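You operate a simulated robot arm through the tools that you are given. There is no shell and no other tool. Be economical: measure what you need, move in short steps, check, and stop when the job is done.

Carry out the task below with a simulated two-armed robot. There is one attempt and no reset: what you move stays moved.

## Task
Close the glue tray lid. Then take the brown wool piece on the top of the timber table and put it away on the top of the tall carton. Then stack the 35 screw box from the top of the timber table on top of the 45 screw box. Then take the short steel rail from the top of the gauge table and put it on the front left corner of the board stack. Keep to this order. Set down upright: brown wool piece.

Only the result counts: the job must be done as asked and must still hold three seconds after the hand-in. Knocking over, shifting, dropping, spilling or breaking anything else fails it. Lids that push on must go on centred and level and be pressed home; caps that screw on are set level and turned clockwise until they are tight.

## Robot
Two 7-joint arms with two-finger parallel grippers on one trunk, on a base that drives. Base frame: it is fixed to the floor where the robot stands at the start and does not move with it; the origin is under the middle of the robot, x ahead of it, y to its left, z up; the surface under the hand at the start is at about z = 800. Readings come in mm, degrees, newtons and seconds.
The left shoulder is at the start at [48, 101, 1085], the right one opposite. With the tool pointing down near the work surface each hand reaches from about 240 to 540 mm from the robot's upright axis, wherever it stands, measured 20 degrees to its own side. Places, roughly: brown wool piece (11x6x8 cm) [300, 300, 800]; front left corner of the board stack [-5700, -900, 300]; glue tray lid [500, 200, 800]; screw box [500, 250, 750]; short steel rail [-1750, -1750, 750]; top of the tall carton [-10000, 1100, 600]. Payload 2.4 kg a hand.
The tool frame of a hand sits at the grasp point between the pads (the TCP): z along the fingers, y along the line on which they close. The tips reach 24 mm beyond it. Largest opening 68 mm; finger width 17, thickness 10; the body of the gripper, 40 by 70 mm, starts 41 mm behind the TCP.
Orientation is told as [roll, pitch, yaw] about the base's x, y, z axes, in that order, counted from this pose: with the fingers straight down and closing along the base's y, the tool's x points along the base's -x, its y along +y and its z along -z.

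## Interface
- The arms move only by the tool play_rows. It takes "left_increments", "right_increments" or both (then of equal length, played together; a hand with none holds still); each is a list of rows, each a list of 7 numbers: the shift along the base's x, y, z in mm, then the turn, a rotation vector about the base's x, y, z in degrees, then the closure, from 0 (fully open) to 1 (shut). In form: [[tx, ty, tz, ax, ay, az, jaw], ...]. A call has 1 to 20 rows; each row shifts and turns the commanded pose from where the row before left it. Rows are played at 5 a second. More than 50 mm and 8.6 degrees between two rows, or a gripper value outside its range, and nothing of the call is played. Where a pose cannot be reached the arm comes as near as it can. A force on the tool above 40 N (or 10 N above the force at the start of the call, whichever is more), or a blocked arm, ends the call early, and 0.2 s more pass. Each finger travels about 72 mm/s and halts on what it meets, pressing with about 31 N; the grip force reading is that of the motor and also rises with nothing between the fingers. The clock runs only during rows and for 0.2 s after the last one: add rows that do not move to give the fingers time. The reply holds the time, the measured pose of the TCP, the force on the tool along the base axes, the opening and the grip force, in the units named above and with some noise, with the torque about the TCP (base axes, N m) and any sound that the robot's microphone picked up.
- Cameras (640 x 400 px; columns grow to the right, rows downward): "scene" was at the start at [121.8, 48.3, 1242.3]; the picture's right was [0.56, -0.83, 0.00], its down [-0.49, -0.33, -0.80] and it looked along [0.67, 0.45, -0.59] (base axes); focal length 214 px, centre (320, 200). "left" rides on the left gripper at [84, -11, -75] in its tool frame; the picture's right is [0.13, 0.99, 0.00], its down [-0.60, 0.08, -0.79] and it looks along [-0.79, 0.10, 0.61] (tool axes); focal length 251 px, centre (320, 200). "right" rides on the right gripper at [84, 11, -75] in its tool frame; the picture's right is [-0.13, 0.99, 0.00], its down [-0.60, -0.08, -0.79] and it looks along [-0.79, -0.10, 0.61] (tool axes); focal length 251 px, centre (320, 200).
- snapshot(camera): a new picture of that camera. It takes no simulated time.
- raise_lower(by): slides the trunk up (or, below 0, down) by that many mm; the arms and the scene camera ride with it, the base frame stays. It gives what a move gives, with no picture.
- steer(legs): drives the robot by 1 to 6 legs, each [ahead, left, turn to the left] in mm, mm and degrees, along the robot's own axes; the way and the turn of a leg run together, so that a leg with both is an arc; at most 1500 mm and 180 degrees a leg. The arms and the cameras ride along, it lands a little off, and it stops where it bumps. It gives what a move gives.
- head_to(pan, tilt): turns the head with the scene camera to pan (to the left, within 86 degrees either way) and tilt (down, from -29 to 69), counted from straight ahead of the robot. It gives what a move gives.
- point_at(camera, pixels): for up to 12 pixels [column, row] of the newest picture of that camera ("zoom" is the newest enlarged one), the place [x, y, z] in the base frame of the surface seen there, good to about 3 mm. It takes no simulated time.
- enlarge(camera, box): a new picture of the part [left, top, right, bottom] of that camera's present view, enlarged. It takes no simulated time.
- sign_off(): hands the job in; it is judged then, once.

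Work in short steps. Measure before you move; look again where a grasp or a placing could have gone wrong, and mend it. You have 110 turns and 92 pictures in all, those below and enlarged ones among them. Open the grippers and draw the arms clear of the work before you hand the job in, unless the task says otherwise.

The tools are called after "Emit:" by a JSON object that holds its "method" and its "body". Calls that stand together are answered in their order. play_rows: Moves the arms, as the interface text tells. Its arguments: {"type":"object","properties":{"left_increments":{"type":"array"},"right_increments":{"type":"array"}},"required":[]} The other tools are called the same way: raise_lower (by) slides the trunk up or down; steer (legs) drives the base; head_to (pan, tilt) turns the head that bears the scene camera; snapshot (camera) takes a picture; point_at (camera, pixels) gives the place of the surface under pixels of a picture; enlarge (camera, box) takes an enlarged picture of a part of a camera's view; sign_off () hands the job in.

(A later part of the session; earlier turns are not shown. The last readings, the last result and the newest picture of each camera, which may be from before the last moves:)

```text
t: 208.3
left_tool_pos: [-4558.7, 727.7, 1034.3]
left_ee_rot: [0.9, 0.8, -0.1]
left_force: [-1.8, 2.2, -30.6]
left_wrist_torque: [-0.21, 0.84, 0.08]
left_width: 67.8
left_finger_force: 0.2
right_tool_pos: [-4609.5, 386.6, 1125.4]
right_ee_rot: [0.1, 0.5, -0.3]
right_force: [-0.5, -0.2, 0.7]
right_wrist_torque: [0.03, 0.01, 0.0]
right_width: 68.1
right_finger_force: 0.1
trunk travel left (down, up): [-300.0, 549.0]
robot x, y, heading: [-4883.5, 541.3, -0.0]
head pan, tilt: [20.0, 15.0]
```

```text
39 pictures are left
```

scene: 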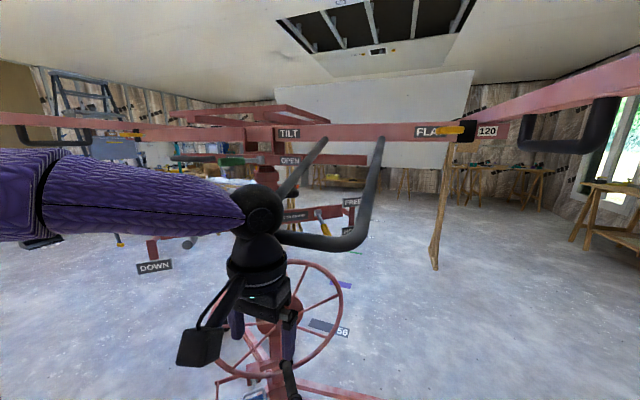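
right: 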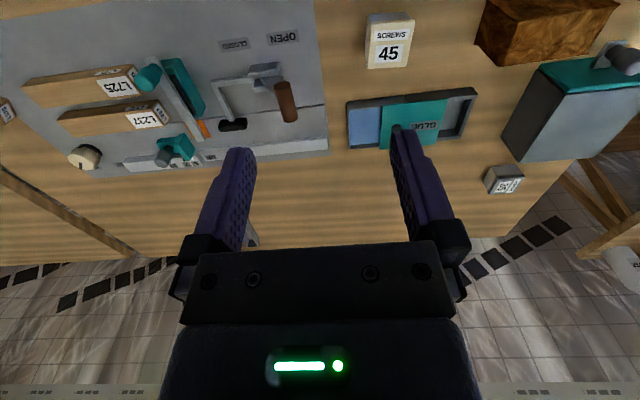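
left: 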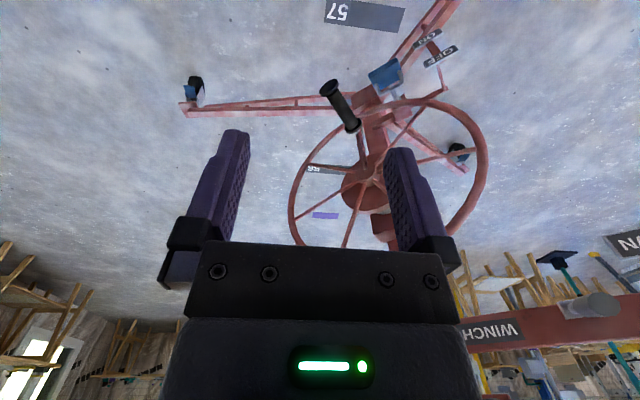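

The left wrist touches a lift hook. I back off along the same line, then check if the lift moved.

Emit:
{"method": "steer", "body": {"legs": [[-120, 200, 0]]}}

Emit:
{"method": "snapshot", "body": {"camera": "scene"}}

```text
t: 210.1
left_tool_pos: [-4678.1, 928.9, 1034.5]
left_ee_rot: [1.1, 0.9, 0.0]
left_force: [0.3, 0.3, 0.1]
left_wrist_torque: [0.0, -0.01, -0.02]
left_width: 67.8
left_finger_force: 0.1
right_tool_pos: [-4728.8, 588.2, 1126.0]
right_ee_rot: [0.1, 0.4, -0.3]
right_force: [-0.2, -0.1, -1.5]
right_wrist_torque: [0.01, 0.0, -0.02]
right_width: 67.9
right_finger_force: 0.1
trunk travel left (down, up): [-300.0, 549.0]
robot x, y, heading: [-5004.6, 747.4, -0.2]
head pan, tilt: [20.0, 15.0]
```

```text
38 pictures are left
```

scene: 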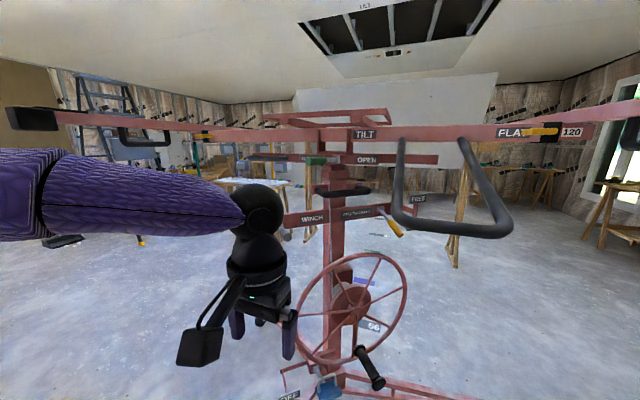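

I measure the lift's mast, hook and arm ends to see whether it shifted and where to pass.

Emit:
{"method": "point_at", "body": {"camera": "scene", "pixels": [[338, 225], [337, 310], [450, 234], [400, 210], [505, 215], [570, 132], [320, 132], [40, 118], [635, 120], [370, 350], [405, 290], [330, 385]]}}

```text
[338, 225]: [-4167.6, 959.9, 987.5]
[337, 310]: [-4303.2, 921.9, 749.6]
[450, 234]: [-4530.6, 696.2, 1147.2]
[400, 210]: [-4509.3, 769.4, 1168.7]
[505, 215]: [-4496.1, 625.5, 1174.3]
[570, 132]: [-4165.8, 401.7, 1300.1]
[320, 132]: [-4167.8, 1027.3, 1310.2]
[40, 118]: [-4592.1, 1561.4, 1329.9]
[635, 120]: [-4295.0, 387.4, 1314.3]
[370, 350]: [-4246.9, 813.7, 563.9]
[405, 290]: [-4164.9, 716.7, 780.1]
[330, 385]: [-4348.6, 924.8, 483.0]
```

The hook is at (-4530,696,1147). I step back to x≈-5120, turn to heading 180 as on the way in (proven clear), and retrace.

Emit:
{"method": "steer", "body": {"legs": [[-115, 50, 0], [0, 0, -90], [0, 0, -89.8], [-304, 203, 0]]}}

```text
t: 220.9
left_tool_pos: [-5133.1, 413.1, 1034.0]
left_ee_rot: [1.1, 0.8, -179.4]
left_force: [1.3, 0.1, -0.3]
left_wrist_torque: [-0.02, 0.0, 0.02]
left_width: 68.1
left_finger_force: 0.1
right_tool_pos: [-5087.0, 755.2, 1126.8]
right_ee_rot: [0.2, 0.3, -179.6]
right_force: [0.8, 0.3, 0.2]
right_wrist_torque: [0.0, 0.01, -0.02]
right_width: 68.1
right_finger_force: 0.0
trunk travel left (down, up): [-300.0, 549.0]
robot x, y, heading: [-4808.7, 597.0, -179.4]
head pan, tilt: [20.0, 15.0]
```

Clear. I continue back through the gap to (-1540,-800).

Emit:
{"method": "steer", "body": {"legs": [[-545, 600, 0], [-702, 390, 0], [-702, 390, 0], [-1320, 30, 0]]}}

```text
t: 239.3
left_tool_pos: [-1827.1, -948.3, 1034.8]
left_ee_rot: [1.1, 0.7, -179.5]
left_force: [-1.1, 0.6, 0.5]
left_wrist_torque: [-0.02, 0.01, 0.01]
left_width: 67.6
left_finger_force: 0.0
right_tool_pos: [-1778.1, -606.9, 1125.3]
right_ee_rot: [0.2, 0.4, -179.7]
right_force: [-0.3, 0.5, 0.1]
right_wrist_torque: [0.02, 0.0, 0.01]
right_width: 68.0
right_finger_force: 0.0
trunk travel left (down, up): [-300.0, 549.0]
robot x, y, heading: [-1501.0, -760.7, -179.6]
head pan, tilt: [20.0, 15.0]
```

I turn to face +x and drive to about (-150,450) to look at the 35 box and the gap left of the timber table.

Emit:
{"method": "steer", "body": {"legs": [[0, 0, 179.6], [675, 605, 0], [675, 605, 0]]}}

Emit:
{"method": "head_to", "body": {"pan": 35, "tilt": 35}}

Emit:
{"method": "snapshot", "body": {"camera": "scene"}}

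```text
t: 255.8
left_tool_pos: [193.6, 594.4, 1034.4]
left_ee_rot: [1.0, 0.9, -1.2]
left_force: [0.5, 0.7, -1.0]
left_wrist_torque: [0.01, 0.0, -0.01]
left_width: 68.0
left_finger_force: 0.1
right_tool_pos: [136.6, 251.8, 1126.9]
right_ee_rot: [0.2, 0.4, -1.5]
right_force: [-0.4, 0.7, 0.2]
right_wrist_torque: [0.0, 0.03, -0.02]
right_width: 68.2
right_finger_force: 0.1
trunk travel left (down, up): [-300.0, 549.0]
robot x, y, heading: [-138.8, 421.7, -1.3]
head pan, tilt: [20.0, 15.0]
```

```text
t: 256.6
left_tool_pos: [192.6, 592.0, 1034.4]
left_ee_rot: [1.2, 0.9, -1.2]
left_force: [0.1, -0.1, -0.3]
left_wrist_torque: [-0.01, 0.03, -0.04]
left_width: 67.8
left_finger_force: 0.1
right_tool_pos: [135.7, 251.9, 1125.4]
right_ee_rot: [0.2, 0.4, -1.4]
right_force: [0.0, 1.1, 0.0]
right_wrist_torque: [-0.01, 0.01, -0.01]
right_width: 68.1
right_finger_force: 0.0
trunk travel left (down, up): [-300.0, 549.0]
robot x, y, heading: [-134.9, 417.0, -1.2]
head pan, tilt: [35.0, 35.0]
```

```text
37 pictures are left
```

scene: 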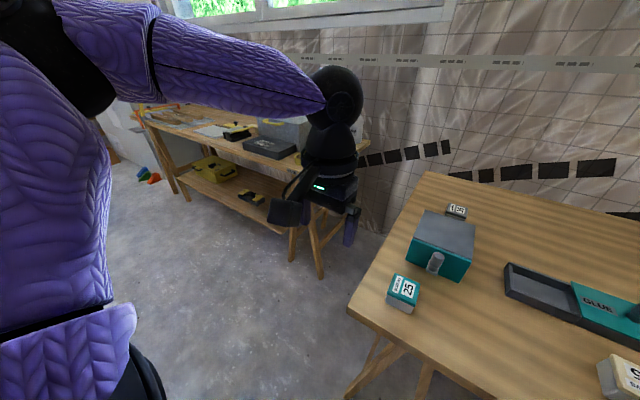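

The gap looks wide. I measure the timber table's left edge and the second table's near corner/leg.

Emit:
{"method": "point_at", "body": {"camera": "scene", "pixels": [[352, 303], [395, 235], [425, 178], [320, 277], [293, 258], [250, 150], [365, 145], [340, 240], [455, 212], [448, 206], [465, 209], [420, 240]]}}

Emit:
{"method": "enlarge", "body": {"camera": "scene", "box": [380, 170, 540, 270]}}

```text
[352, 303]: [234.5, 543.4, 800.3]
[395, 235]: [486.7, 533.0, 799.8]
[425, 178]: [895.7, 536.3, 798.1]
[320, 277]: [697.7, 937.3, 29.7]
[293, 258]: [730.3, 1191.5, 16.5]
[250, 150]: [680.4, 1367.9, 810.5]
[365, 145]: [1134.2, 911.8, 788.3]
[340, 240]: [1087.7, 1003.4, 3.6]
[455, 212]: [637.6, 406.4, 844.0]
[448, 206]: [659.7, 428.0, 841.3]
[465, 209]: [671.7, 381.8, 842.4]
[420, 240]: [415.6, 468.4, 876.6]
```

```text
4.00 times, centred on (460, 220) of scene
```

zoom: 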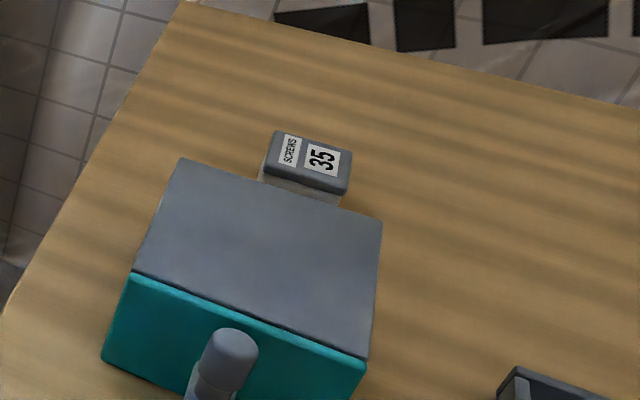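

I measure the 35 box's top-face corners and the drawer's rear edge.

Emit:
{"method": "point_at", "body": {"camera": "zoom", "pixels": [[277, 133], [349, 152], [341, 191], [267, 172], [308, 160], [180, 160], [380, 220], [300, 192], [262, 182], [338, 202]]}}

```text
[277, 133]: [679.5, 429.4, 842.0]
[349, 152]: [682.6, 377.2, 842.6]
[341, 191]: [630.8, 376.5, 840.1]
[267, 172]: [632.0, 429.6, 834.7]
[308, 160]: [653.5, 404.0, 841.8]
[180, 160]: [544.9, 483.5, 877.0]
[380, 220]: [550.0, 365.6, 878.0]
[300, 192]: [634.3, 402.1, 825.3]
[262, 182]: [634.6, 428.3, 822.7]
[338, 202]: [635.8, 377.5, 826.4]
```

Box: x 631–682, y 376–430, top 842. I go round to the table's left end: to (-105,800), turn right 90°, slide left to x≈440.

Emit:
{"method": "steer", "body": {"legs": [[30, 381, 1.2], [0, 0, -90], [0, 300, 0]]}}

Emit:
{"method": "head_to", "body": {"pan": 50, "tilt": 40}}

Emit:
{"method": "snapshot", "body": {"camera": "scene"}}

```text
t: 264.5
left_tool_pos: [378.2, 466.9, 1035.0]
left_ee_rot: [1.0, 0.9, -90.1]
left_force: [0.4, -1.0, -0.2]
left_wrist_torque: [-0.01, 0.02, 0.0]
left_width: 68.1
left_finger_force: 0.1
right_tool_pos: [36.5, 517.9, 1126.3]
right_ee_rot: [0.2, 0.3, -90.4]
right_force: [-0.2, 0.8, -0.7]
right_wrist_torque: [0.02, 0.0, -0.01]
right_width: 67.9
right_finger_force: 0.0
trunk travel left (down, up): [-300.0, 549.0]
robot x, y, heading: [197.2, 789.2, -90.1]
head pan, tilt: [35.0, 35.0]
```

```text
t: 265.2
left_tool_pos: [379.0, 465.7, 1035.9]
left_ee_rot: [1.1, 0.8, -90.1]
left_force: [1.1, 0.4, 0.6]
left_wrist_torque: [0.0, -0.03, 0.03]
left_width: 68.0
left_finger_force: 0.0
right_tool_pos: [36.8, 517.9, 1126.6]
right_ee_rot: [0.2, 0.4, -90.4]
right_force: [0.0, 0.2, -0.2]
right_wrist_torque: [-0.04, -0.03, 0.01]
right_width: 67.9
right_finger_force: 0.0
trunk travel left (down, up): [-300.0, 549.0]
robot x, y, heading: [195.7, 791.0, -90.2]
head pan, tilt: [50.0, 40.0]
```

```text
35 pictures are left
```

scene: 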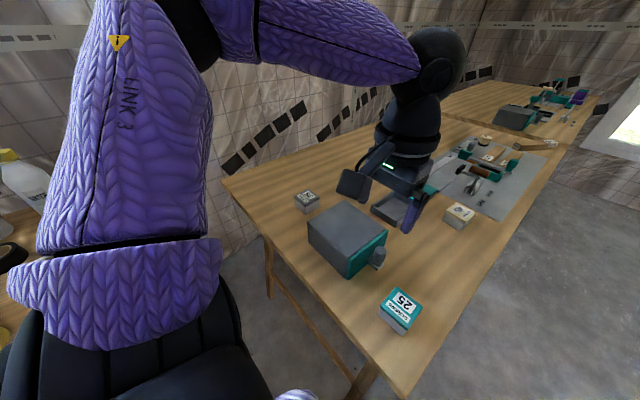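

I check the bottle and tape on the second table (25,180),(10,255) against the left arm before sliding on.

Emit:
{"method": "point_at", "body": {"camera": "scene", "pixels": [[25, 180], [8, 155], [12, 255], [25, 230], [90, 120], [20, 270], [200, 20], [305, 192]]}}

```text
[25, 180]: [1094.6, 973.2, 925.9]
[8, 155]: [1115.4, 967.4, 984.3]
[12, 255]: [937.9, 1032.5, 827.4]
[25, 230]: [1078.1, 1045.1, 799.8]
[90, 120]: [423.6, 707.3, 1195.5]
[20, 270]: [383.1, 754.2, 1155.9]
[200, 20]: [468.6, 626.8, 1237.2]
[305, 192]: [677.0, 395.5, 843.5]
```

No conflict. I slide 235 mm left, fix the small tool tilt, and bring the hand over the 35 box.

Emit:
{"method": "steer", "body": {"legs": [[0, 235, 0.1]]}}

Emit:
{"method": "play_rows", "body": {"left_increments": [[20, -20, -30, -1, -0.9, 0, 0], [10, -20, -30, 0, 0, 0, 0], [0, 0, 0, 0, 0, 0, 0]]}}

Emit:
{"method": "snapshot", "body": {"camera": "left"}}

```text
t: 267.0
left_tool_pos: [616.7, 467.9, 1034.3]
left_ee_rot: [1.1, 0.8, -89.9]
left_force: [-0.4, -0.6, 0.1]
left_wrist_torque: [0.0, -0.01, -0.03]
left_width: 67.8
left_finger_force: 0.2
right_tool_pos: [274.5, 517.1, 1125.8]
right_ee_rot: [0.2, 0.4, -90.2]
right_force: [0.7, -0.2, 0.5]
right_wrist_torque: [-0.02, 0.01, 0.02]
right_width: 68.0
right_finger_force: 0.2
trunk travel left (down, up): [-300.0, 549.0]
robot x, y, heading: [429.4, 792.3, -90.1]
head pan, tilt: [50.0, 40.0]
```

```text
t: 267.8
left_tool_pos: [645.5, 427.8, 974.1]
left_ee_rot: [2.0, -0.1, -89.8]
left_force: [0.2, 0.2, 0.6]
left_wrist_torque: [0.01, 0.02, -0.02]
left_width: 68.1
left_finger_force: 0.0
right_tool_pos: [274.5, 518.3, 1126.8]
right_ee_rot: [0.1, 0.4, -90.1]
right_force: [0.6, 0.8, 0.4]
right_wrist_torque: [0.0, 0.0, -0.01]
right_width: 68.1
right_finger_force: 0.1
trunk travel left (down, up): [-300.0, 549.0]
robot x, y, heading: [431.3, 793.4, -89.9]
head pan, tilt: [50.0, 40.0]
```

```text
34 pictures are left
```

left: 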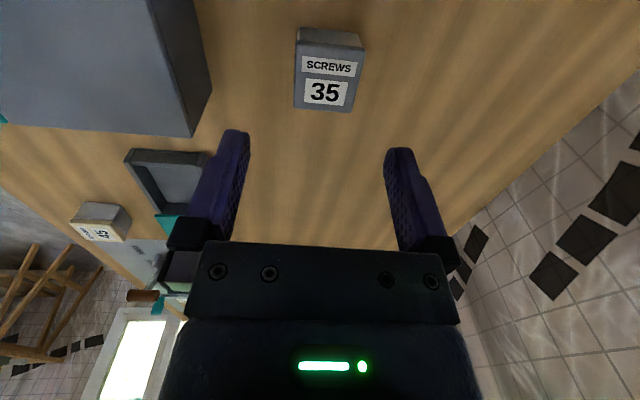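

I measure the 35 box's edges in the left view.

Emit:
{"method": "point_at", "body": {"camera": "left", "pixels": [[299, 50], [362, 55], [295, 103], [354, 108], [296, 80], [358, 82], [325, 108], [330, 48]]}}

```text
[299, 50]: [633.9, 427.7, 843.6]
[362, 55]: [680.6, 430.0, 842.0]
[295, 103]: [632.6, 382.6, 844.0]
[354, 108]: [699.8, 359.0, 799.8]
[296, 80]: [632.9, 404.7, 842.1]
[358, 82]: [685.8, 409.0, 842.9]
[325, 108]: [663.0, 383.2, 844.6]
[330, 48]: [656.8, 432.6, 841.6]
```

Centre ≈(658,405). I level the tool, move over and descend to z≈832.

Emit:
{"method": "play_rows", "body": {"left_increments": [[12.5, -23, -25, 0, 2, 0, 0], [0, 0, -45, 0, 0, 0, 0], [0, 0, -30, 0, 0, 0, 0], [0, 0, 0, 0, 0, 0, 0]]}}

Emit:
{"method": "snapshot", "body": {"camera": "left"}}

```text
t: 268.8
left_tool_pos: [659.9, 404.0, 875.4]
left_ee_rot: [0.0, -0.1, -89.9]
left_force: [0.6, 0.3, -0.5]
left_wrist_torque: [0.01, -0.03, 0.02]
left_width: 68.0
left_finger_force: 0.0
right_tool_pos: [274.0, 518.3, 1126.3]
right_ee_rot: [0.1, 0.3, -90.1]
right_force: [-0.6, 0.0, -0.7]
right_wrist_torque: [0.0, -0.02, -0.03]
right_width: 68.0
right_finger_force: 0.0
trunk travel left (down, up): [-300.0, 549.0]
robot x, y, heading: [434.7, 793.3, -89.9]
head pan, tilt: [50.0, 40.0]
```

```text
33 pictures are left
```

left: 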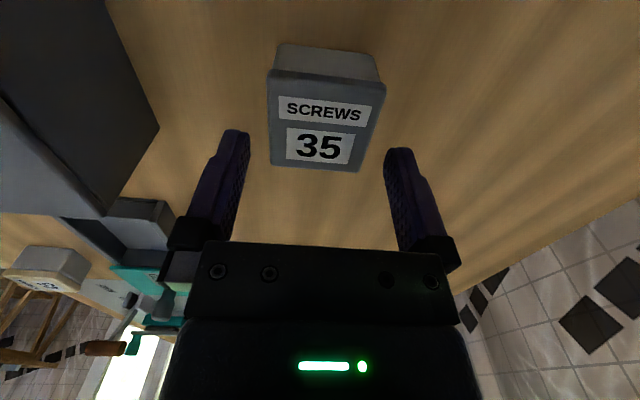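

Aligned between the fingers. I descend 43 mm and close.

Emit:
{"method": "play_rows", "body": {"left_increments": [[0, 0, -20, 0, 0, 0, 0], [0, 0, -15, 0, 0, 0, 0], [0, 0, -8, 0, 0, 0, 0], [0, 0, 0, 0, 0, 0, 0], [0, 0, 0, 0, 0, 0, 0.2], [0, 0, 0, 0, 0, 0, 0.4], [0, 0, 0, 0, 0, 0, 0.6], [0, 0, 0, 0, 0, 0, 0.6]]}}

```text
t: 270.6
left_tool_pos: [659.2, 404.8, 830.2]
left_ee_rot: [0.0, -0.1, -89.9]
left_force: [0.0, -1.0, -0.4]
left_wrist_torque: [-0.01, -0.01, 0.0]
left_width: 55.4
left_finger_force: 30.8
right_tool_pos: [274.2, 517.1, 1125.8]
right_ee_rot: [0.3, 0.3, -90.1]
right_force: [-0.3, 0.4, 0.5]
right_wrist_torque: [-0.02, 0.05, 0.0]
right_width: 67.9
right_finger_force: 0.0
trunk travel left (down, up): [-300.0, 549.0]
robot x, y, heading: [436.2, 788.8, -89.8]
head pan, tilt: [50.0, 40.0]
```

Gripped (55 mm). I lift, draw in, and drive round to the front of the table by the 45 box.

Emit:
{"method": "play_rows", "body": {"left_increments": [[0, 0, 25, 0, 0, 0, 0.7], [0, 0, 45, 0, 0, 0, 0.7], [0, 0, 45, 0, 0, 0, 0.7], [0, 0, 45, 0, 0, 0, 0.7], [0, 0, 40, 0, 0, 0, 0.7], [-30, 35, 0, 0, 0, 0, 0.7], [-20, 25, 0, 0, 0, 0, 0.7]]}}

Emit:
{"method": "steer", "body": {"legs": [[0, -545, 0], [0, 0, 89.8], [0, -780, 0]]}}

Emit:
{"method": "head_to", "body": {"pan": 20, "tilt": 55}}

Emit:
{"method": "snapshot", "body": {"camera": "scene"}}

```text
t: 272.2
left_tool_pos: [608.9, 465.6, 1031.7]
left_ee_rot: [0.0, -0.2, -89.9]
left_force: [0.3, 1.1, -2.2]
left_wrist_torque: [0.03, 0.02, -0.02]
left_width: 55.4
left_finger_force: 30.6
right_tool_pos: [274.0, 517.2, 1125.7]
right_ee_rot: [0.2, 0.3, -90.2]
right_force: [-0.1, -0.8, 0.9]
right_wrist_torque: [-0.03, 0.01, 0.01]
right_width: 68.0
right_finger_force: 0.1
trunk travel left (down, up): [-300.0, 549.0]
robot x, y, heading: [434.6, 794.6, -89.9]
head pan, tilt: [50.0, 40.0]
```

```text
t: 283.0
left_tool_pos: [232.9, 197.5, 1031.2]
left_ee_rot: [0.0, -0.1, 1.6]
left_force: [0.1, -0.5, -2.6]
left_wrist_torque: [0.01, -0.03, -0.02]
left_width: 55.5
left_finger_force: 30.9
right_tool_pos: [188.4, -137.8, 1126.6]
right_ee_rot: [0.3, 0.4, 1.3]
right_force: [0.2, -0.3, 0.8]
right_wrist_torque: [0.0, -0.02, -0.01]
right_width: 68.0
right_finger_force: 0.1
trunk travel left (down, up): [-300.0, 549.0]
robot x, y, heading: [-87.8, 17.4, 1.7]
head pan, tilt: [50.0, 40.0]
```

```text
t: 283.9
left_tool_pos: [233.1, 197.2, 1032.7]
left_ee_rot: [-0.1, -0.2, 1.6]
left_force: [0.4, 0.5, -2.1]
left_wrist_torque: [0.02, 0.02, -0.02]
left_width: 55.7
left_finger_force: 30.6
right_tool_pos: [188.9, -137.8, 1125.9]
right_ee_rot: [0.3, 0.4, 1.5]
right_force: [-0.1, -0.7, -0.5]
right_wrist_torque: [0.02, -0.01, 0.0]
right_width: 68.0
right_finger_force: 0.1
trunk travel left (down, up): [-300.0, 549.0]
robot x, y, heading: [-93.0, 18.6, 1.6]
head pan, tilt: [20.0, 55.0]
```

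```text
32 pictures are left
```

scene: 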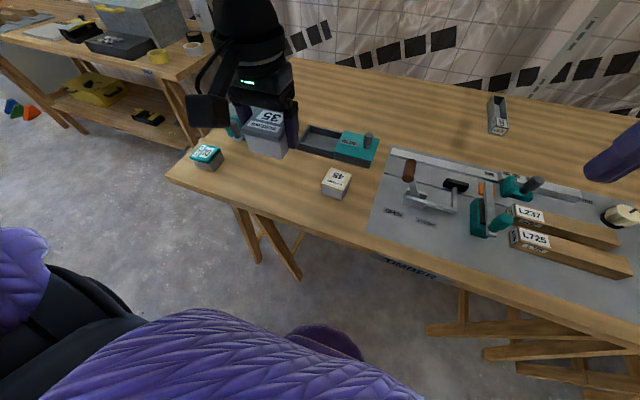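

Box is held level. I trim the base to (-35,-30) and measure the 45 box (337,180) enlarged.

Emit:
{"method": "steer", "body": {"legs": [[55, -50, -1.6]]}}

Emit:
{"method": "enlarge", "body": {"camera": "scene", "box": [230, 90, 390, 190]}}

```text
t: 285.0
left_tool_pos: [294.6, 139.0, 1032.6]
left_ee_rot: [0.1, -0.3, 0.0]
left_force: [-0.1, -0.2, -2.1]
left_wrist_torque: [0.0, 0.03, 0.0]
left_width: 55.5
left_finger_force: 31.4
right_tool_pos: [240.1, -197.3, 1126.5]
right_ee_rot: [0.1, 0.4, -0.3]
right_force: [0.4, -0.9, -0.6]
right_wrist_torque: [0.0, 0.01, -0.03]
right_width: 68.0
right_finger_force: 0.1
trunk travel left (down, up): [-300.0, 549.0]
robot x, y, heading: [-34.7, -37.1, -0.4]
head pan, tilt: [20.0, 55.0]
```

```text
4.00 times, centred on (310, 140) of scene
```

zoom: 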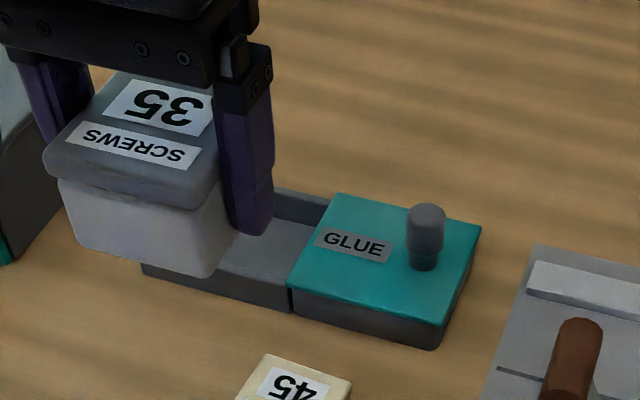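

I get a full view for the 45 box corners.

Emit:
{"method": "enlarge", "body": {"camera": "scene", "box": [220, 110, 380, 210]}}

```text
4.00 times, centred on (300, 160) of scene
```

zoom: 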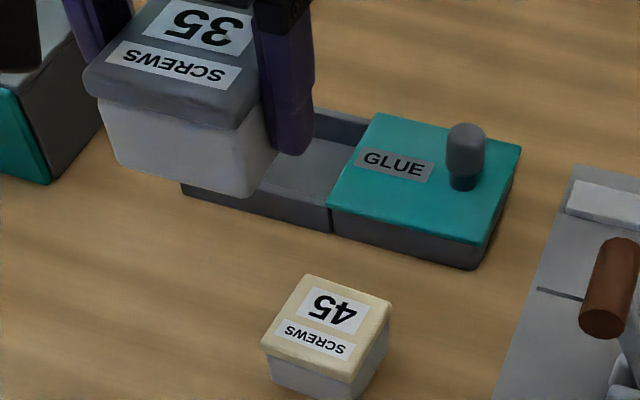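

Emit:
{"method": "point_at", "body": {"camera": "zoom", "pixels": [[308, 278], [390, 300], [347, 380], [264, 345], [328, 325], [269, 375], [352, 398], [388, 345], [90, 75], [240, 125], [120, 165], [245, 190]]}}

```text
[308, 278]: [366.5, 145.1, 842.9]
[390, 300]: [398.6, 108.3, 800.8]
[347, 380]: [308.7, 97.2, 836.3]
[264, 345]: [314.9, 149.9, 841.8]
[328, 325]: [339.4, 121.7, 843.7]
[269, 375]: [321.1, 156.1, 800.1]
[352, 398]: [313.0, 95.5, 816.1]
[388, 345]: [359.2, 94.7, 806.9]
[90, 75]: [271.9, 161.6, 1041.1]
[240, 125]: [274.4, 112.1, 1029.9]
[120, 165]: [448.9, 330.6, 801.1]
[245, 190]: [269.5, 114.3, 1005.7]
```

45 box: centre ≈(338,121.5), top ≈842.5, yaw ≈-6°. I move over, turning -6°, down to ~15 mm above.

Emit:
{"method": "play_rows", "body": {"left_increments": [[22, -9, -20, 0, 0, -3, 0.7], [21, -8.5, -20, 0, 0, -3, 0.7], [0, 0, -40, 0, 0, 0, 0.7], [0, 0, -40, 0, 0, 0, 0.7], [0, 0, -24, 0, 0, 0, 0.7], [0, 0, 0, 0, 0, 0, 0.7]]}}

Emit:
{"method": "enlarge", "body": {"camera": "scene", "box": [240, 110, 400, 210]}}

Emit:
{"method": "snapshot", "body": {"camera": "left"}}

```text
t: 286.4
left_tool_pos: [336.0, 122.0, 886.6]
left_ee_rot: [0.0, -0.2, -5.9]
left_force: [0.1, -0.8, -1.5]
left_wrist_torque: [0.01, 0.0, 0.0]
left_width: 55.4
left_finger_force: 31.2
right_tool_pos: [240.6, -196.0, 1125.8]
right_ee_rot: [0.1, 0.4, -0.3]
right_force: [0.4, 0.8, -0.4]
right_wrist_torque: [0.02, 0.01, 0.01]
right_width: 68.1
right_finger_force: 0.0
trunk travel left (down, up): [-300.0, 549.0]
robot x, y, heading: [-36.0, -37.2, 0.1]
head pan, tilt: [20.0, 55.0]
```

```text
4.00 times, centred on (320, 160) of scene
```

zoom: 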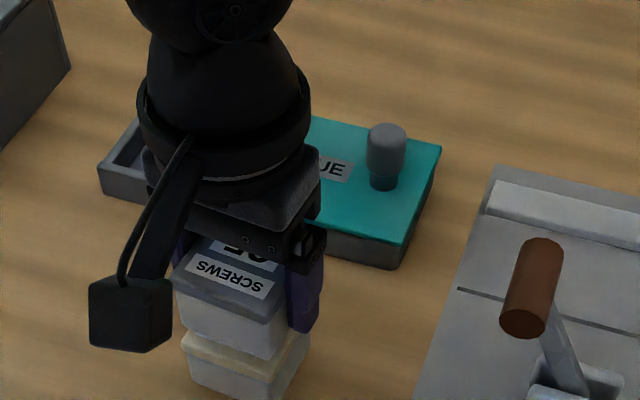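

```text
28 pictures are left
```

left: 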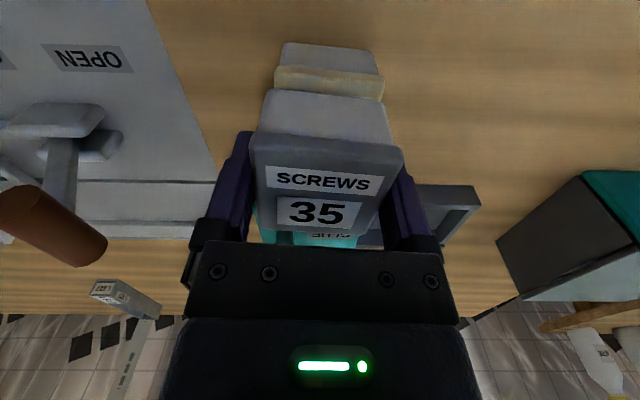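

I verify alignment of the upper box's lower edge with the lower box's top.

Emit:
{"method": "point_at", "body": {"camera": "zoom", "pixels": [[185, 318], [268, 352], [189, 342], [264, 374], [225, 350], [225, 325], [285, 340], [300, 345]]}}

Emit:
{"method": "point_at", "body": {"camera": "left", "pixels": [[272, 93], [386, 108], [276, 80], [382, 90], [330, 98], [330, 82]]}}

```text
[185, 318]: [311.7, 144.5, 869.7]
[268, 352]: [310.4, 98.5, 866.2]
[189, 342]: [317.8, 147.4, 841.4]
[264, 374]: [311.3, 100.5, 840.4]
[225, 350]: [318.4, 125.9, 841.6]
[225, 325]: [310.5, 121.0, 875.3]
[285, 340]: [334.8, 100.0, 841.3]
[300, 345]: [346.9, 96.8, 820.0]
```

```text
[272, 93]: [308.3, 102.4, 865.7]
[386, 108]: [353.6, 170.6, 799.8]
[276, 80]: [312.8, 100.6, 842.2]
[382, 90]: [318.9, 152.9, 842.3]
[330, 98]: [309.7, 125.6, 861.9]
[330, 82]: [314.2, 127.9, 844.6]
```

Shift +2.5 mm x, +1 mm y, then lower gently to contact.

Emit:
{"method": "play_rows", "body": {"left_increments": [[2.5, 1, 0, 0, 0, 0, 0.7], [0, 0, -5, 0, 0, 0, 0.7], [0, 0, -4, 0, 0, 0, 0.7], [0, 0, -2, 0, 0, 0, 0.7], [0, 0, -1, 0, 0, 0, 0.7], [0, 0, 0, 0, 0, 0, 0.7]]}}

```text
t: 287.8
left_tool_pos: [338.9, 122.4, 876.7]
left_ee_rot: [0.0, -0.2, -6.0]
left_force: [0.0, -0.6, -2.2]
left_wrist_torque: [-0.05, 0.05, -0.03]
left_width: 55.4
left_finger_force: 30.9
right_tool_pos: [240.2, -194.9, 1126.8]
right_ee_rot: [0.2, 0.4, -0.3]
right_force: [0.9, 0.1, -0.3]
right_wrist_torque: [0.03, 0.01, 0.01]
right_width: 68.0
right_finger_force: 0.0
trunk travel left (down, up): [-300.0, 549.0]
robot x, y, heading: [-33.1, -35.1, 0.2]
head pan, tilt: [20.0, 55.0]
```

Not yet in contact (force unchanged); I continue 1 mm at a time.

Emit:
{"method": "play_rows", "body": {"left_increments": [[0, 0, -1, 0, 0, 0, 0.7], [0, 0, -1, 0, 0, 0, 0.7], [0, 0, -1, 0, 0, 0, 0.7], [0, 0, 0, 0, 0, 0, 0.7]]}}

```text
t: 288.8
left_tool_pos: [339.6, 121.9, 873.5]
left_ee_rot: [0.0, -0.3, -6.0]
left_force: [1.3, 1.0, 3.1]
left_wrist_torque: [0.07, 0.04, 0.0]
left_width: 55.5
left_finger_force: 31.4
right_tool_pos: [239.9, -195.0, 1126.0]
right_ee_rot: [0.2, 0.3, -0.4]
right_force: [-0.6, -0.2, -0.4]
right_wrist_torque: [0.01, 0.0, 0.01]
right_width: 67.9
right_finger_force: 0.0
trunk travel left (down, up): [-300.0, 549.0]
robot x, y, heading: [-33.4, -37.6, -0.1]
head pan, tilt: [20.0, 55.0]
```

Force turned to +3 N: contact at z 873.5. I press half a mm more, release and rise.

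Emit:
{"method": "play_rows", "body": {"left_increments": [[0, 0, -0.5, 0, 0, 0, 0.7], [0, 0, 0, 0, 0, 0, 0.3], [0, 0, 0, 0, 0, 0, 0], [0, 0, 0, 0, 0, 0, 0], [0, 0, 20, 0, 0, 0, 0], [0, 0, 45, 0, 0, 0, 0], [0, 0, 45, 0, 0, 0, 0], [-40, 20, 20, 0, 0, 0, 0], [-40, 20, 20, 0, 0, 6, 0]]}}

Emit:
{"method": "enlarge", "body": {"camera": "scene", "box": [240, 110, 400, 210]}}

```text
t: 290.8
left_tool_pos: [258.7, 163.7, 1022.5]
left_ee_rot: [0.0, -0.2, 0.0]
left_force: [-0.2, -0.2, 0.3]
left_wrist_torque: [0.02, 0.04, 0.02]
left_width: 67.9
left_finger_force: 0.1
right_tool_pos: [239.9, -196.5, 1126.2]
right_ee_rot: [0.1, 0.3, -0.3]
right_force: [-0.4, 0.2, 0.1]
right_wrist_torque: [-0.03, -0.02, -0.04]
right_width: 68.0
right_finger_force: 0.1
trunk travel left (down, up): [-300.0, 549.0]
robot x, y, heading: [-35.7, -36.6, -0.2]
head pan, tilt: [20.0, 55.0]
```

```text
4.00 times, centred on (320, 160) of scene
```

zoom: 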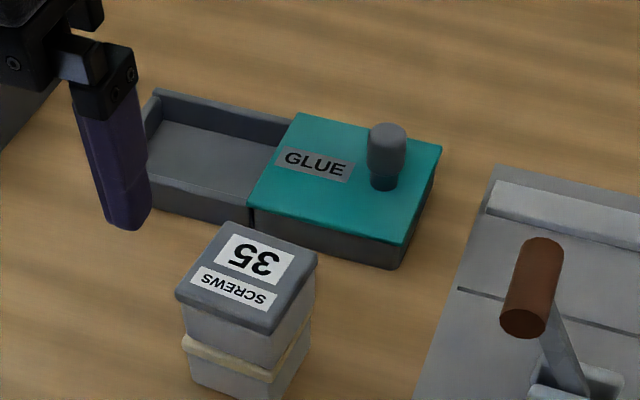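

Stacked neatly. Now the rail: I back off, turn to face -y and drive to about (-1500,-850) to look at the gauge table.

Emit:
{"method": "steer", "body": {"legs": [[-250, 0, 0], [0, 0, -90], [406, -608, 0], [300, -608, 0]]}}

Emit:
{"method": "head_to", "body": {"pan": 15, "tilt": 30}}

Emit:
{"method": "snapshot", "body": {"camera": "scene"}}

```text
t: 303.3
left_tool_pos: [-1304.0, -1027.1, 1022.2]
left_ee_rot: [0.0, -0.2, -90.2]
left_force: [-0.4, -0.1, -0.6]
left_wrist_torque: [-0.04, 0.01, -0.02]
left_width: 67.8
left_finger_force: 0.1
right_tool_pos: [-1662.4, -1005.5, 1126.4]
right_ee_rot: [0.2, 0.5, -90.4]
right_force: [0.4, -0.3, -0.4]
right_wrist_torque: [-0.01, -0.02, -0.01]
right_width: 68.0
right_finger_force: 0.1
trunk travel left (down, up): [-300.0, 549.0]
robot x, y, heading: [-1506.6, -733.1, -90.3]
head pan, tilt: [20.0, 55.0]
```

```text
t: 304.2
left_tool_pos: [-1304.1, -1027.0, 1022.9]
left_ee_rot: [0.0, -0.2, -90.2]
left_force: [0.5, 0.3, -0.1]
left_wrist_torque: [0.01, -0.02, 0.05]
left_width: 68.0
left_finger_force: 0.0
right_tool_pos: [-1662.0, -1005.3, 1125.9]
right_ee_rot: [0.3, 0.2, -90.4]
right_force: [-0.5, 0.5, 0.0]
right_wrist_torque: [0.0, -0.02, 0.03]
right_width: 67.9
right_finger_force: 0.1
trunk travel left (down, up): [-300.0, 549.0]
robot x, y, heading: [-1501.7, -730.1, -90.5]
head pan, tilt: [15.0, 30.0]
```

```text
26 pictures are left
```

scene: 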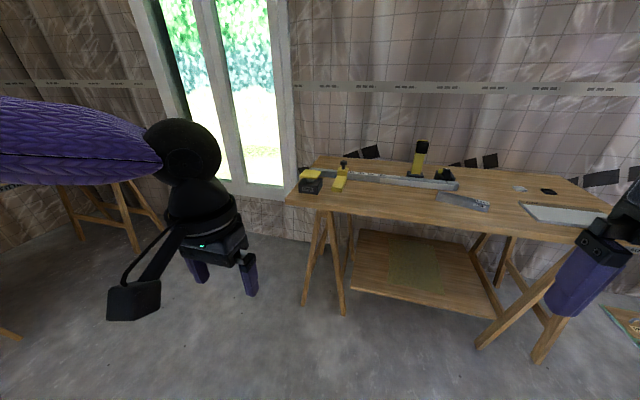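

I enlarge the table top (290–620, 150–240).

Emit:
{"method": "enlarge", "body": {"camera": "scene", "box": [370, 140, 594, 280]}}

Emit:
{"method": "point_at", "body": {"camera": "scene", "pixels": [[438, 196], [488, 209], [463, 202], [288, 198], [450, 226], [315, 163], [575, 180], [535, 211], [340, 312], [540, 355], [455, 186]]}}

```text
2.86 times, centred on (482, 210) of scene
```

zoom: 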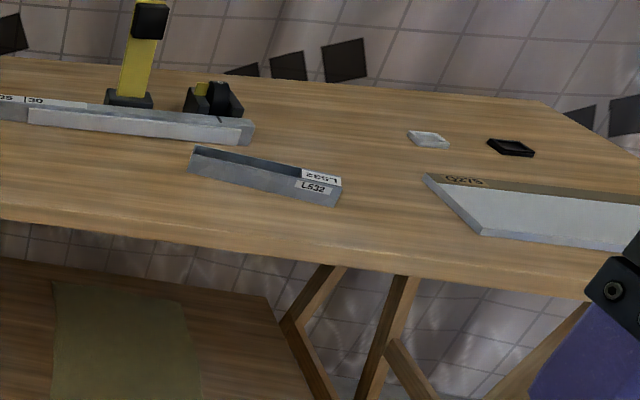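

```text
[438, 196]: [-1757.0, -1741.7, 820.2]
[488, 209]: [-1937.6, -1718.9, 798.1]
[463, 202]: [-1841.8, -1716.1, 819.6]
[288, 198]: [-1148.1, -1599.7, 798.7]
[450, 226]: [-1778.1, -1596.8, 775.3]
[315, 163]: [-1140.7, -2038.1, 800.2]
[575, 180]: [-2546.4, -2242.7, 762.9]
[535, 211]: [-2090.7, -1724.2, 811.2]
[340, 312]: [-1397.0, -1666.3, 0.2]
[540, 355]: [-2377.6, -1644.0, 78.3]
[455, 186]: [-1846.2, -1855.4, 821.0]
```

The short rail (channel L532) runs from ≈(-1757,-1742) to (-1936,-1716). I drive to (-2045,-1348) and turn the hand +90° so it will close along base y.

Emit:
{"method": "steer", "body": {"legs": [[612, -540, 0.5]]}}

Emit:
{"method": "play_rows", "body": {"left_increments": [[0, 0, 0, 0, 0, 8.2, 0], [0, -8, 0, 0, 0, 8.2, 0], [0, -8, 0, 0, 0, 8.2, 0], [0, -8, 0, 0, 0, 8.2, 0], [0, -8, 0, 0, 0, 8.2, 0], [0, -8, 0, 0, 0, 8.2, 0], [0, -8, 0, 0, 0, 8.2, 0], [0, -8, 0, 0, 0, 8.2, 0], [0, -8, 0, 0, 0, 8.2, 0], [0, -8, 0, 0, 0, 8.2, 0], [0, -8, 0, 0, 0, 8.2, 0]]}}

Emit:
{"method": "head_to", "body": {"pan": 30, "tilt": 50}}

Emit:
{"method": "snapshot", "body": {"camera": "scene"}}

```text
t: 308.6
left_tool_pos: [-1842.7, -1640.6, 1022.3]
left_ee_rot: [-0.1, -0.2, -90.0]
left_force: [0.0, 0.6, 1.4]
left_wrist_torque: [0.01, 0.0, -0.01]
left_width: 68.2
left_finger_force: 0.0
right_tool_pos: [-2201.4, -1619.6, 1126.9]
right_ee_rot: [0.2, 0.4, -90.3]
right_force: [-1.2, 0.5, 1.1]
right_wrist_torque: [-0.03, 0.02, -0.03]
right_width: 68.3
right_finger_force: 0.1
trunk travel left (down, up): [-300.0, 549.0]
robot x, y, heading: [-2044.0, -1343.4, -90.3]
head pan, tilt: [15.0, 30.0]
```

```text
t: 311.0
left_tool_pos: [-1844.6, -1718.5, 1022.9]
left_ee_rot: [0.0, -0.2, 0.3]
left_force: [-0.3, 0.0, 0.8]
left_wrist_torque: [0.04, 0.02, 0.01]
left_width: 67.7
left_finger_force: 0.1
right_tool_pos: [-2202.3, -1619.7, 1125.2]
right_ee_rot: [0.2, 0.5, -90.2]
right_force: [0.1, -0.5, -0.3]
right_wrist_torque: [0.01, -0.01, 0.01]
right_width: 67.8
right_finger_force: 0.1
trunk travel left (down, up): [-300.0, 549.0]
robot x, y, heading: [-2044.2, -1345.1, -90.0]
head pan, tilt: [15.0, 30.0]
```

```text
t: 311.8
left_tool_pos: [-1843.6, -1719.1, 1022.4]
left_ee_rot: [-0.1, -0.3, 0.1]
left_force: [0.0, -0.2, -0.8]
left_wrist_torque: [-0.01, 0.01, 0.03]
left_width: 67.9
left_finger_force: 0.0
right_tool_pos: [-2201.6, -1619.8, 1125.8]
right_ee_rot: [0.1, 0.3, -90.4]
right_force: [0.4, -0.1, -0.5]
right_wrist_torque: [0.03, 0.01, 0.0]
right_width: 67.9
right_finger_force: 0.0
trunk travel left (down, up): [-300.0, 549.0]
robot x, y, heading: [-2045.2, -1344.5, -90.1]
head pan, tilt: [30.0, 50.0]
```

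```text
24 pictures are left
```

scene: 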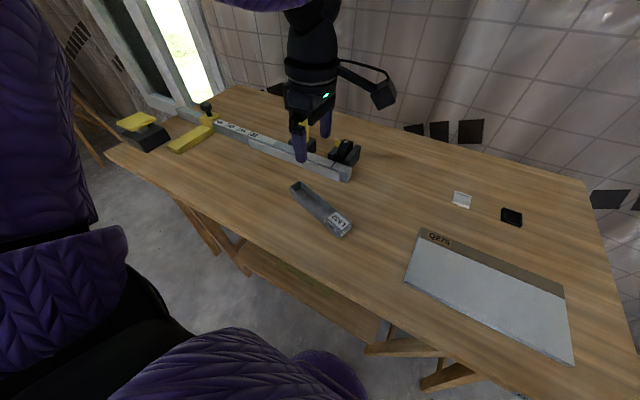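

I enlarge the rail (290–355,178–238) and measure.

Emit:
{"method": "enlarge", "body": {"camera": "scene", "box": [272, 165, 368, 245]}}

Emit:
{"method": "point_at", "body": {"camera": "scene", "pixels": [[292, 186], [298, 183], [332, 233], [349, 230], [339, 212], [315, 216], [321, 199], [318, 205], [330, 220], [341, 237], [305, 203]]}}

```text
5.00 times, centred on (320, 205) of scene
```

zoom: 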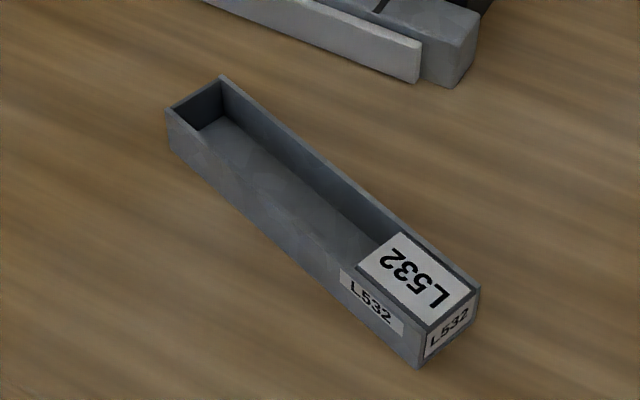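

```text
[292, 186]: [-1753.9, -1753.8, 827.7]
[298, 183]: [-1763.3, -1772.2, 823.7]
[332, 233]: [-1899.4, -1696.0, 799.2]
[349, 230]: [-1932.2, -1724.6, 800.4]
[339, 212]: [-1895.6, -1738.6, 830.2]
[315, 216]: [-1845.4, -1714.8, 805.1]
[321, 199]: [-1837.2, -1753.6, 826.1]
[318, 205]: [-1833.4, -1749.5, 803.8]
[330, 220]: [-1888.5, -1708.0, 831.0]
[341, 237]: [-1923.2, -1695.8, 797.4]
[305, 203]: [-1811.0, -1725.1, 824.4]
```

I measure the top rim corners in the zoom picture.

Emit:
{"method": "point_at", "body": {"camera": "zoom", "pixels": [[171, 113], [222, 81], [476, 287], [420, 324], [300, 148], [290, 222], [350, 188], [340, 262], [260, 116], [240, 178], [395, 265]]}}

Emit:
{"method": "snapshot", "body": {"camera": "left"}}

```text
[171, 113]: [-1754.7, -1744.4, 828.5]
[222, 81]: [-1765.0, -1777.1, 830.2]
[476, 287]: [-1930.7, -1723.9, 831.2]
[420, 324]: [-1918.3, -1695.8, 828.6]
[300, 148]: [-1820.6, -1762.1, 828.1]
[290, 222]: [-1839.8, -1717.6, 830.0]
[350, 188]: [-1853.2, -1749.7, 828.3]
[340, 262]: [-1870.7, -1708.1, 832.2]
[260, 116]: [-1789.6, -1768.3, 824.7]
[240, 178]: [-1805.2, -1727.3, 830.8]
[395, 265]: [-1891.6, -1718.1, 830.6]
```

```text
22 pictures are left
```

left: 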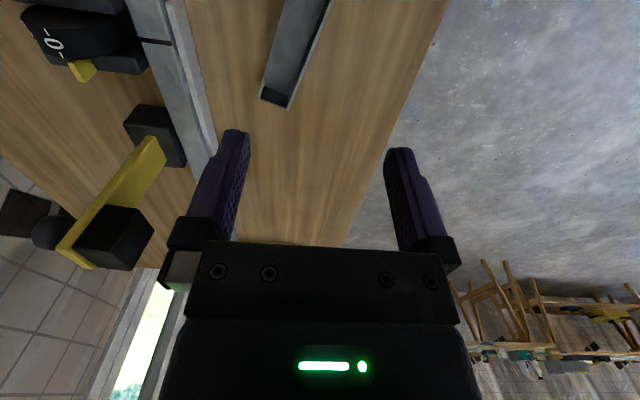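

Rail centre (-1842,-1735), yaw ≈ -17°, top 830, width ≈33. I turn the hand -17° and come down to z≈860 first.

Emit:
{"method": "play_rows", "body": {"left_increments": [[1, -8, -30, 0, 0, -8.5, 0], [1, -8, -30, 0, 0, -8.5, 0], [0, 0, -45, 0, 0, 0, 0], [0, 0, -45, 0, 0, 0, 0], [0, 0, -12, 0, 0, 0, 0], [0, 0, 0, 0, 0, 0, 0]]}}

Emit:
{"method": "enlarge", "body": {"camera": "scene", "box": [240, 145, 400, 245]}}

```text
t: 313.2
left_tool_pos: [-1842.0, -1735.7, 860.2]
left_ee_rot: [0.0, -0.2, -16.8]
left_force: [0.0, 0.1, 0.2]
left_wrist_torque: [-0.01, -0.03, 0.02]
left_width: 68.3
left_finger_force: 0.0
right_tool_pos: [-2201.5, -1620.0, 1126.5]
right_ee_rot: [0.2, 0.3, -90.3]
right_force: [0.2, -1.2, -0.4]
right_wrist_torque: [-0.03, 0.0, 0.02]
right_width: 68.0
right_finger_force: 0.1
trunk travel left (down, up): [-300.0, 549.0]
robot x, y, heading: [-2038.8, -1343.5, -90.1]
head pan, tilt: [30.0, 50.0]
```

```text
4.00 times, centred on (320, 195) of scene
```

zoom: 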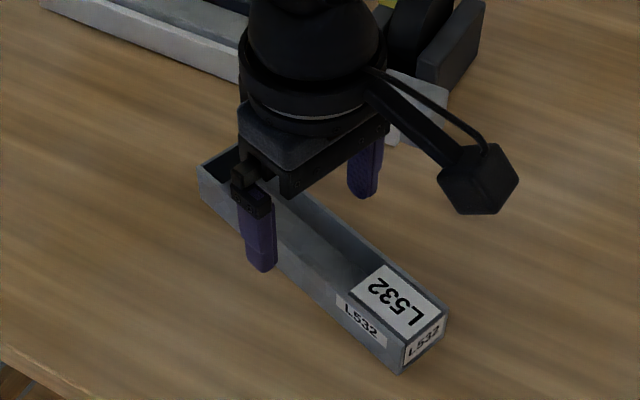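

Fingers straddle the rail squarely. I lower to z≈829 and close.

Emit:
{"method": "play_rows", "body": {"left_increments": [[0, 0, -20, 0, 0, 0, 0], [0, 0, -11, 0, 0, 0, 0], [0, 0, 0, 0, 0, 0, 0], [0, 0, 0, 0, 0, 0, 0.3], [0, 0, 0, 0, 0, 0, 0.6], [0, 0, 0, 0, 0, 0, 0.8], [0, 0, 0, 0, 0, 0, 0.8], [0, 0, 0, 0, 0, 0, 0.8]]}}

Emit:
{"method": "play_rows", "body": {"left_increments": [[0, 0, 15, 0, 0, 0, 0.8], [0, 0, 25, 0, 0, 0, 0.8], [0, 0, 45, 0, 0, 0, 0.8], [0, 0, 45, 0, 0, 0, 0.8], [0, 0, 45, 0, 0, 0, 0.8], [0, 30, 20, 0, 0, 0, 0.8], [0, 40, 0, 0, 0, 0, 0.8], [0, 30, 0, 0, 0, 0, 0.8]]}}

Emit:
{"method": "snapshot", "body": {"camera": "left"}}

```text
t: 315.0
left_tool_pos: [-1842.1, -1735.1, 828.3]
left_ee_rot: [0.0, -0.2, -16.8]
left_force: [0.3, 0.1, 0.5]
left_wrist_torque: [-0.01, -0.03, 0.01]
left_width: 37.4
left_finger_force: 30.6
right_tool_pos: [-2201.9, -1620.6, 1126.4]
right_ee_rot: [0.2, 0.4, -90.2]
right_force: [0.4, 0.6, 0.0]
right_wrist_torque: [0.01, -0.01, 0.0]
right_width: 68.3
right_finger_force: 0.1
trunk travel left (down, up): [-300.0, 549.0]
robot x, y, heading: [-2041.2, -1345.5, -90.5]
head pan, tilt: [30.0, 50.0]
```

```text
t: 316.8
left_tool_pos: [-1841.1, -1635.0, 1024.9]
left_ee_rot: [0.0, -0.2, -16.7]
left_force: [-0.5, -0.2, -1.3]
left_wrist_torque: [-0.01, -0.03, -0.01]
left_width: 37.4
left_finger_force: 30.8
right_tool_pos: [-2200.8, -1618.2, 1126.7]
right_ee_rot: [0.2, 0.2, -90.3]
right_force: [0.2, 0.5, 0.4]
right_wrist_torque: [-0.01, 0.0, -0.02]
right_width: 68.1
right_finger_force: 0.2
trunk travel left (down, up): [-300.0, 549.0]
robot x, y, heading: [-2042.4, -1347.0, -90.1]
head pan, tilt: [30.0, 50.0]
```

```text
20 pictures are left
```

left: 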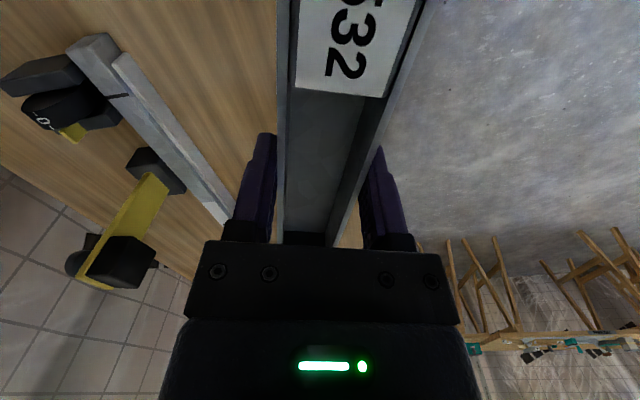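

Rail held (37 mm wide). I back off from the table, turn to heading 180 and take the known route to (-4264,-5).

Emit:
{"method": "steer", "body": {"legs": [[-500, 0, 0], [0, 0, -89.7], [818, -80, 0], [707, -380, 0], [707, -380, 0]]}}

```text
t: 335.4
left_tool_pos: [-4571.0, -183.5, 1024.2]
left_ee_rot: [0.0, -0.2, -107.6]
left_force: [-0.3, 0.4, -0.4]
left_wrist_torque: [-0.01, 0.0, -0.01]
left_width: 37.4
left_finger_force: 30.5
right_tool_pos: [-4551.2, 177.8, 1125.1]
right_ee_rot: [0.1, 0.5, 179.0]
right_force: [-0.8, -0.4, 0.2]
right_wrist_torque: [-0.03, -0.03, 0.01]
right_width: 68.0
right_finger_force: 0.2
trunk travel left (down, up): [-300.0, 549.0]
robot x, y, heading: [-4277.4, 13.4, 179.1]
head pan, tilt: [30.0, 50.0]
```

On track. I go on to (-5195,0), then look at the stack's left part and the floor.

Emit:
{"method": "steer", "body": {"legs": [[475, -310, 0], [445, 335, 0]]}}

Emit:
{"method": "head_to", "body": {"pan": 45, "tilt": 35}}

Emit:
{"method": "snapshot", "body": {"camera": "scene"}}

```text
t: 341.4
left_tool_pos: [-5482.9, -196.4, 1024.8]
left_ee_rot: [0.0, -0.2, -107.6]
left_force: [0.4, -0.5, -1.0]
left_wrist_torque: [0.0, 0.03, 0.0]
left_width: 37.4
left_finger_force: 31.0
right_tool_pos: [-5461.4, 164.8, 1126.8]
right_ee_rot: [0.1, 0.4, 178.9]
right_force: [-0.5, -0.4, 0.0]
right_wrist_torque: [0.01, -0.03, 0.02]
right_width: 67.7
right_finger_force: 0.1
trunk travel left (down, up): [-300.0, 549.0]
robot x, y, heading: [-5188.0, 1.2, 179.2]
head pan, tilt: [30.0, 50.0]
```

```text
t: 342.2
left_tool_pos: [-5482.1, -194.5, 1023.0]
left_ee_rot: [0.0, -0.3, -107.6]
left_force: [-0.9, 0.1, -0.8]
left_wrist_torque: [-0.02, -0.01, 0.02]
left_width: 37.6
left_finger_force: 31.3
right_tool_pos: [-5461.2, 166.3, 1126.3]
right_ee_rot: [0.2, 0.3, 178.9]
right_force: [0.8, 0.0, -0.8]
right_wrist_torque: [-0.05, -0.01, 0.01]
right_width: 67.9
right_finger_force: 0.1
trunk travel left (down, up): [-300.0, 549.0]
robot x, y, heading: [-5188.4, 1.0, 179.3]
head pan, tilt: [45.0, 35.0]
```

```text
19 pictures are left
```

scene: 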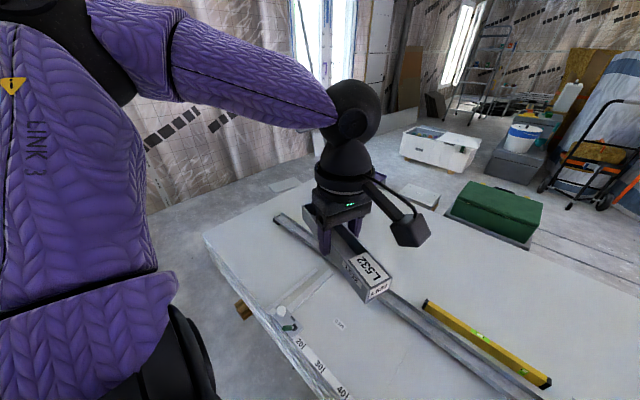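

I measure the stack's front-left corner (205,240), the straightedge (280,218), the ruler end (283,312).

Emit:
{"method": "point_at", "body": {"camera": "scene", "pixels": [[207, 240], [225, 262], [278, 218], [300, 235], [283, 312], [280, 325], [245, 235], [260, 265], [290, 265], [340, 322], [305, 345], [400, 305]]}}

```text
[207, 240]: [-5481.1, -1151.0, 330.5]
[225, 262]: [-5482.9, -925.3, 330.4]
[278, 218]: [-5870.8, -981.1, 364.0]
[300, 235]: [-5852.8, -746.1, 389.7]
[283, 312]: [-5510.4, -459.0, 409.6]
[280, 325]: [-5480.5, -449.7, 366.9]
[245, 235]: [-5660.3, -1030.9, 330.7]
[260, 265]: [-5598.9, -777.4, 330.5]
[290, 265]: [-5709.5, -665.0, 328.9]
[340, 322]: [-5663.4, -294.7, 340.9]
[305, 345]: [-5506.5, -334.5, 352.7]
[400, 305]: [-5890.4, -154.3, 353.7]
```

The corner area (x -5490…-5820, y -1150…-500) is free. I slide to (-5225,-490), turn to heading ≈193 and lower the trunk partly.

Emit:
{"method": "steer", "body": {"legs": [[35, 485, 0], [0, 0, 14]]}}

Emit:
{"method": "raise_lower", "body": {"by": -295}}

Emit:
{"method": "snapshot", "body": {"camera": "scene"}}

```text
t: 345.9
left_tool_pos: [-5467.5, -745.5, 1025.2]
left_ee_rot: [-0.1, -0.2, -93.4]
left_force: [0.8, 0.8, -1.4]
left_wrist_torque: [-0.03, 0.01, 0.01]
left_width: 37.4
left_finger_force: 31.1
right_tool_pos: [-5534.0, -390.1, 1126.0]
right_ee_rot: [0.2, 0.4, -166.9]
right_force: [0.5, 0.6, -0.5]
right_wrist_torque: [0.0, 0.04, 0.01]
right_width: 68.1
right_finger_force: 0.1
trunk travel left (down, up): [-300.0, 549.0]
robot x, y, heading: [-5234.0, -481.3, -167.0]
head pan, tilt: [45.0, 35.0]
```

```text
t: 348.9
left_tool_pos: [-5467.1, -745.4, 729.6]
left_ee_rot: [0.0, -0.2, -93.5]
left_force: [-0.2, 0.0, -1.0]
left_wrist_torque: [-0.03, -0.04, 0.05]
left_width: 37.3
left_finger_force: 31.1
right_tool_pos: [-5535.2, -390.6, 831.3]
right_ee_rot: [0.2, 0.3, -167.0]
right_force: [-0.2, 0.2, 0.5]
right_wrist_torque: [0.0, 0.03, 0.01]
right_width: 68.0
right_finger_force: 0.1
trunk travel left (down, up): [-5.0, 844.0]
robot x, y, heading: [-5230.7, -483.5, -166.5]
head pan, tilt: [45.0, 35.0]
```

```text
18 pictures are left
```

scene: 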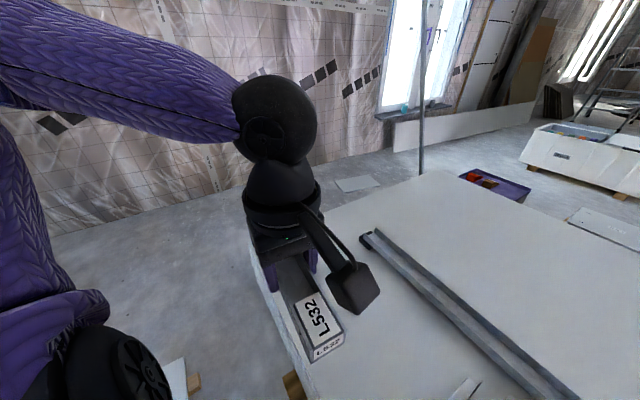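

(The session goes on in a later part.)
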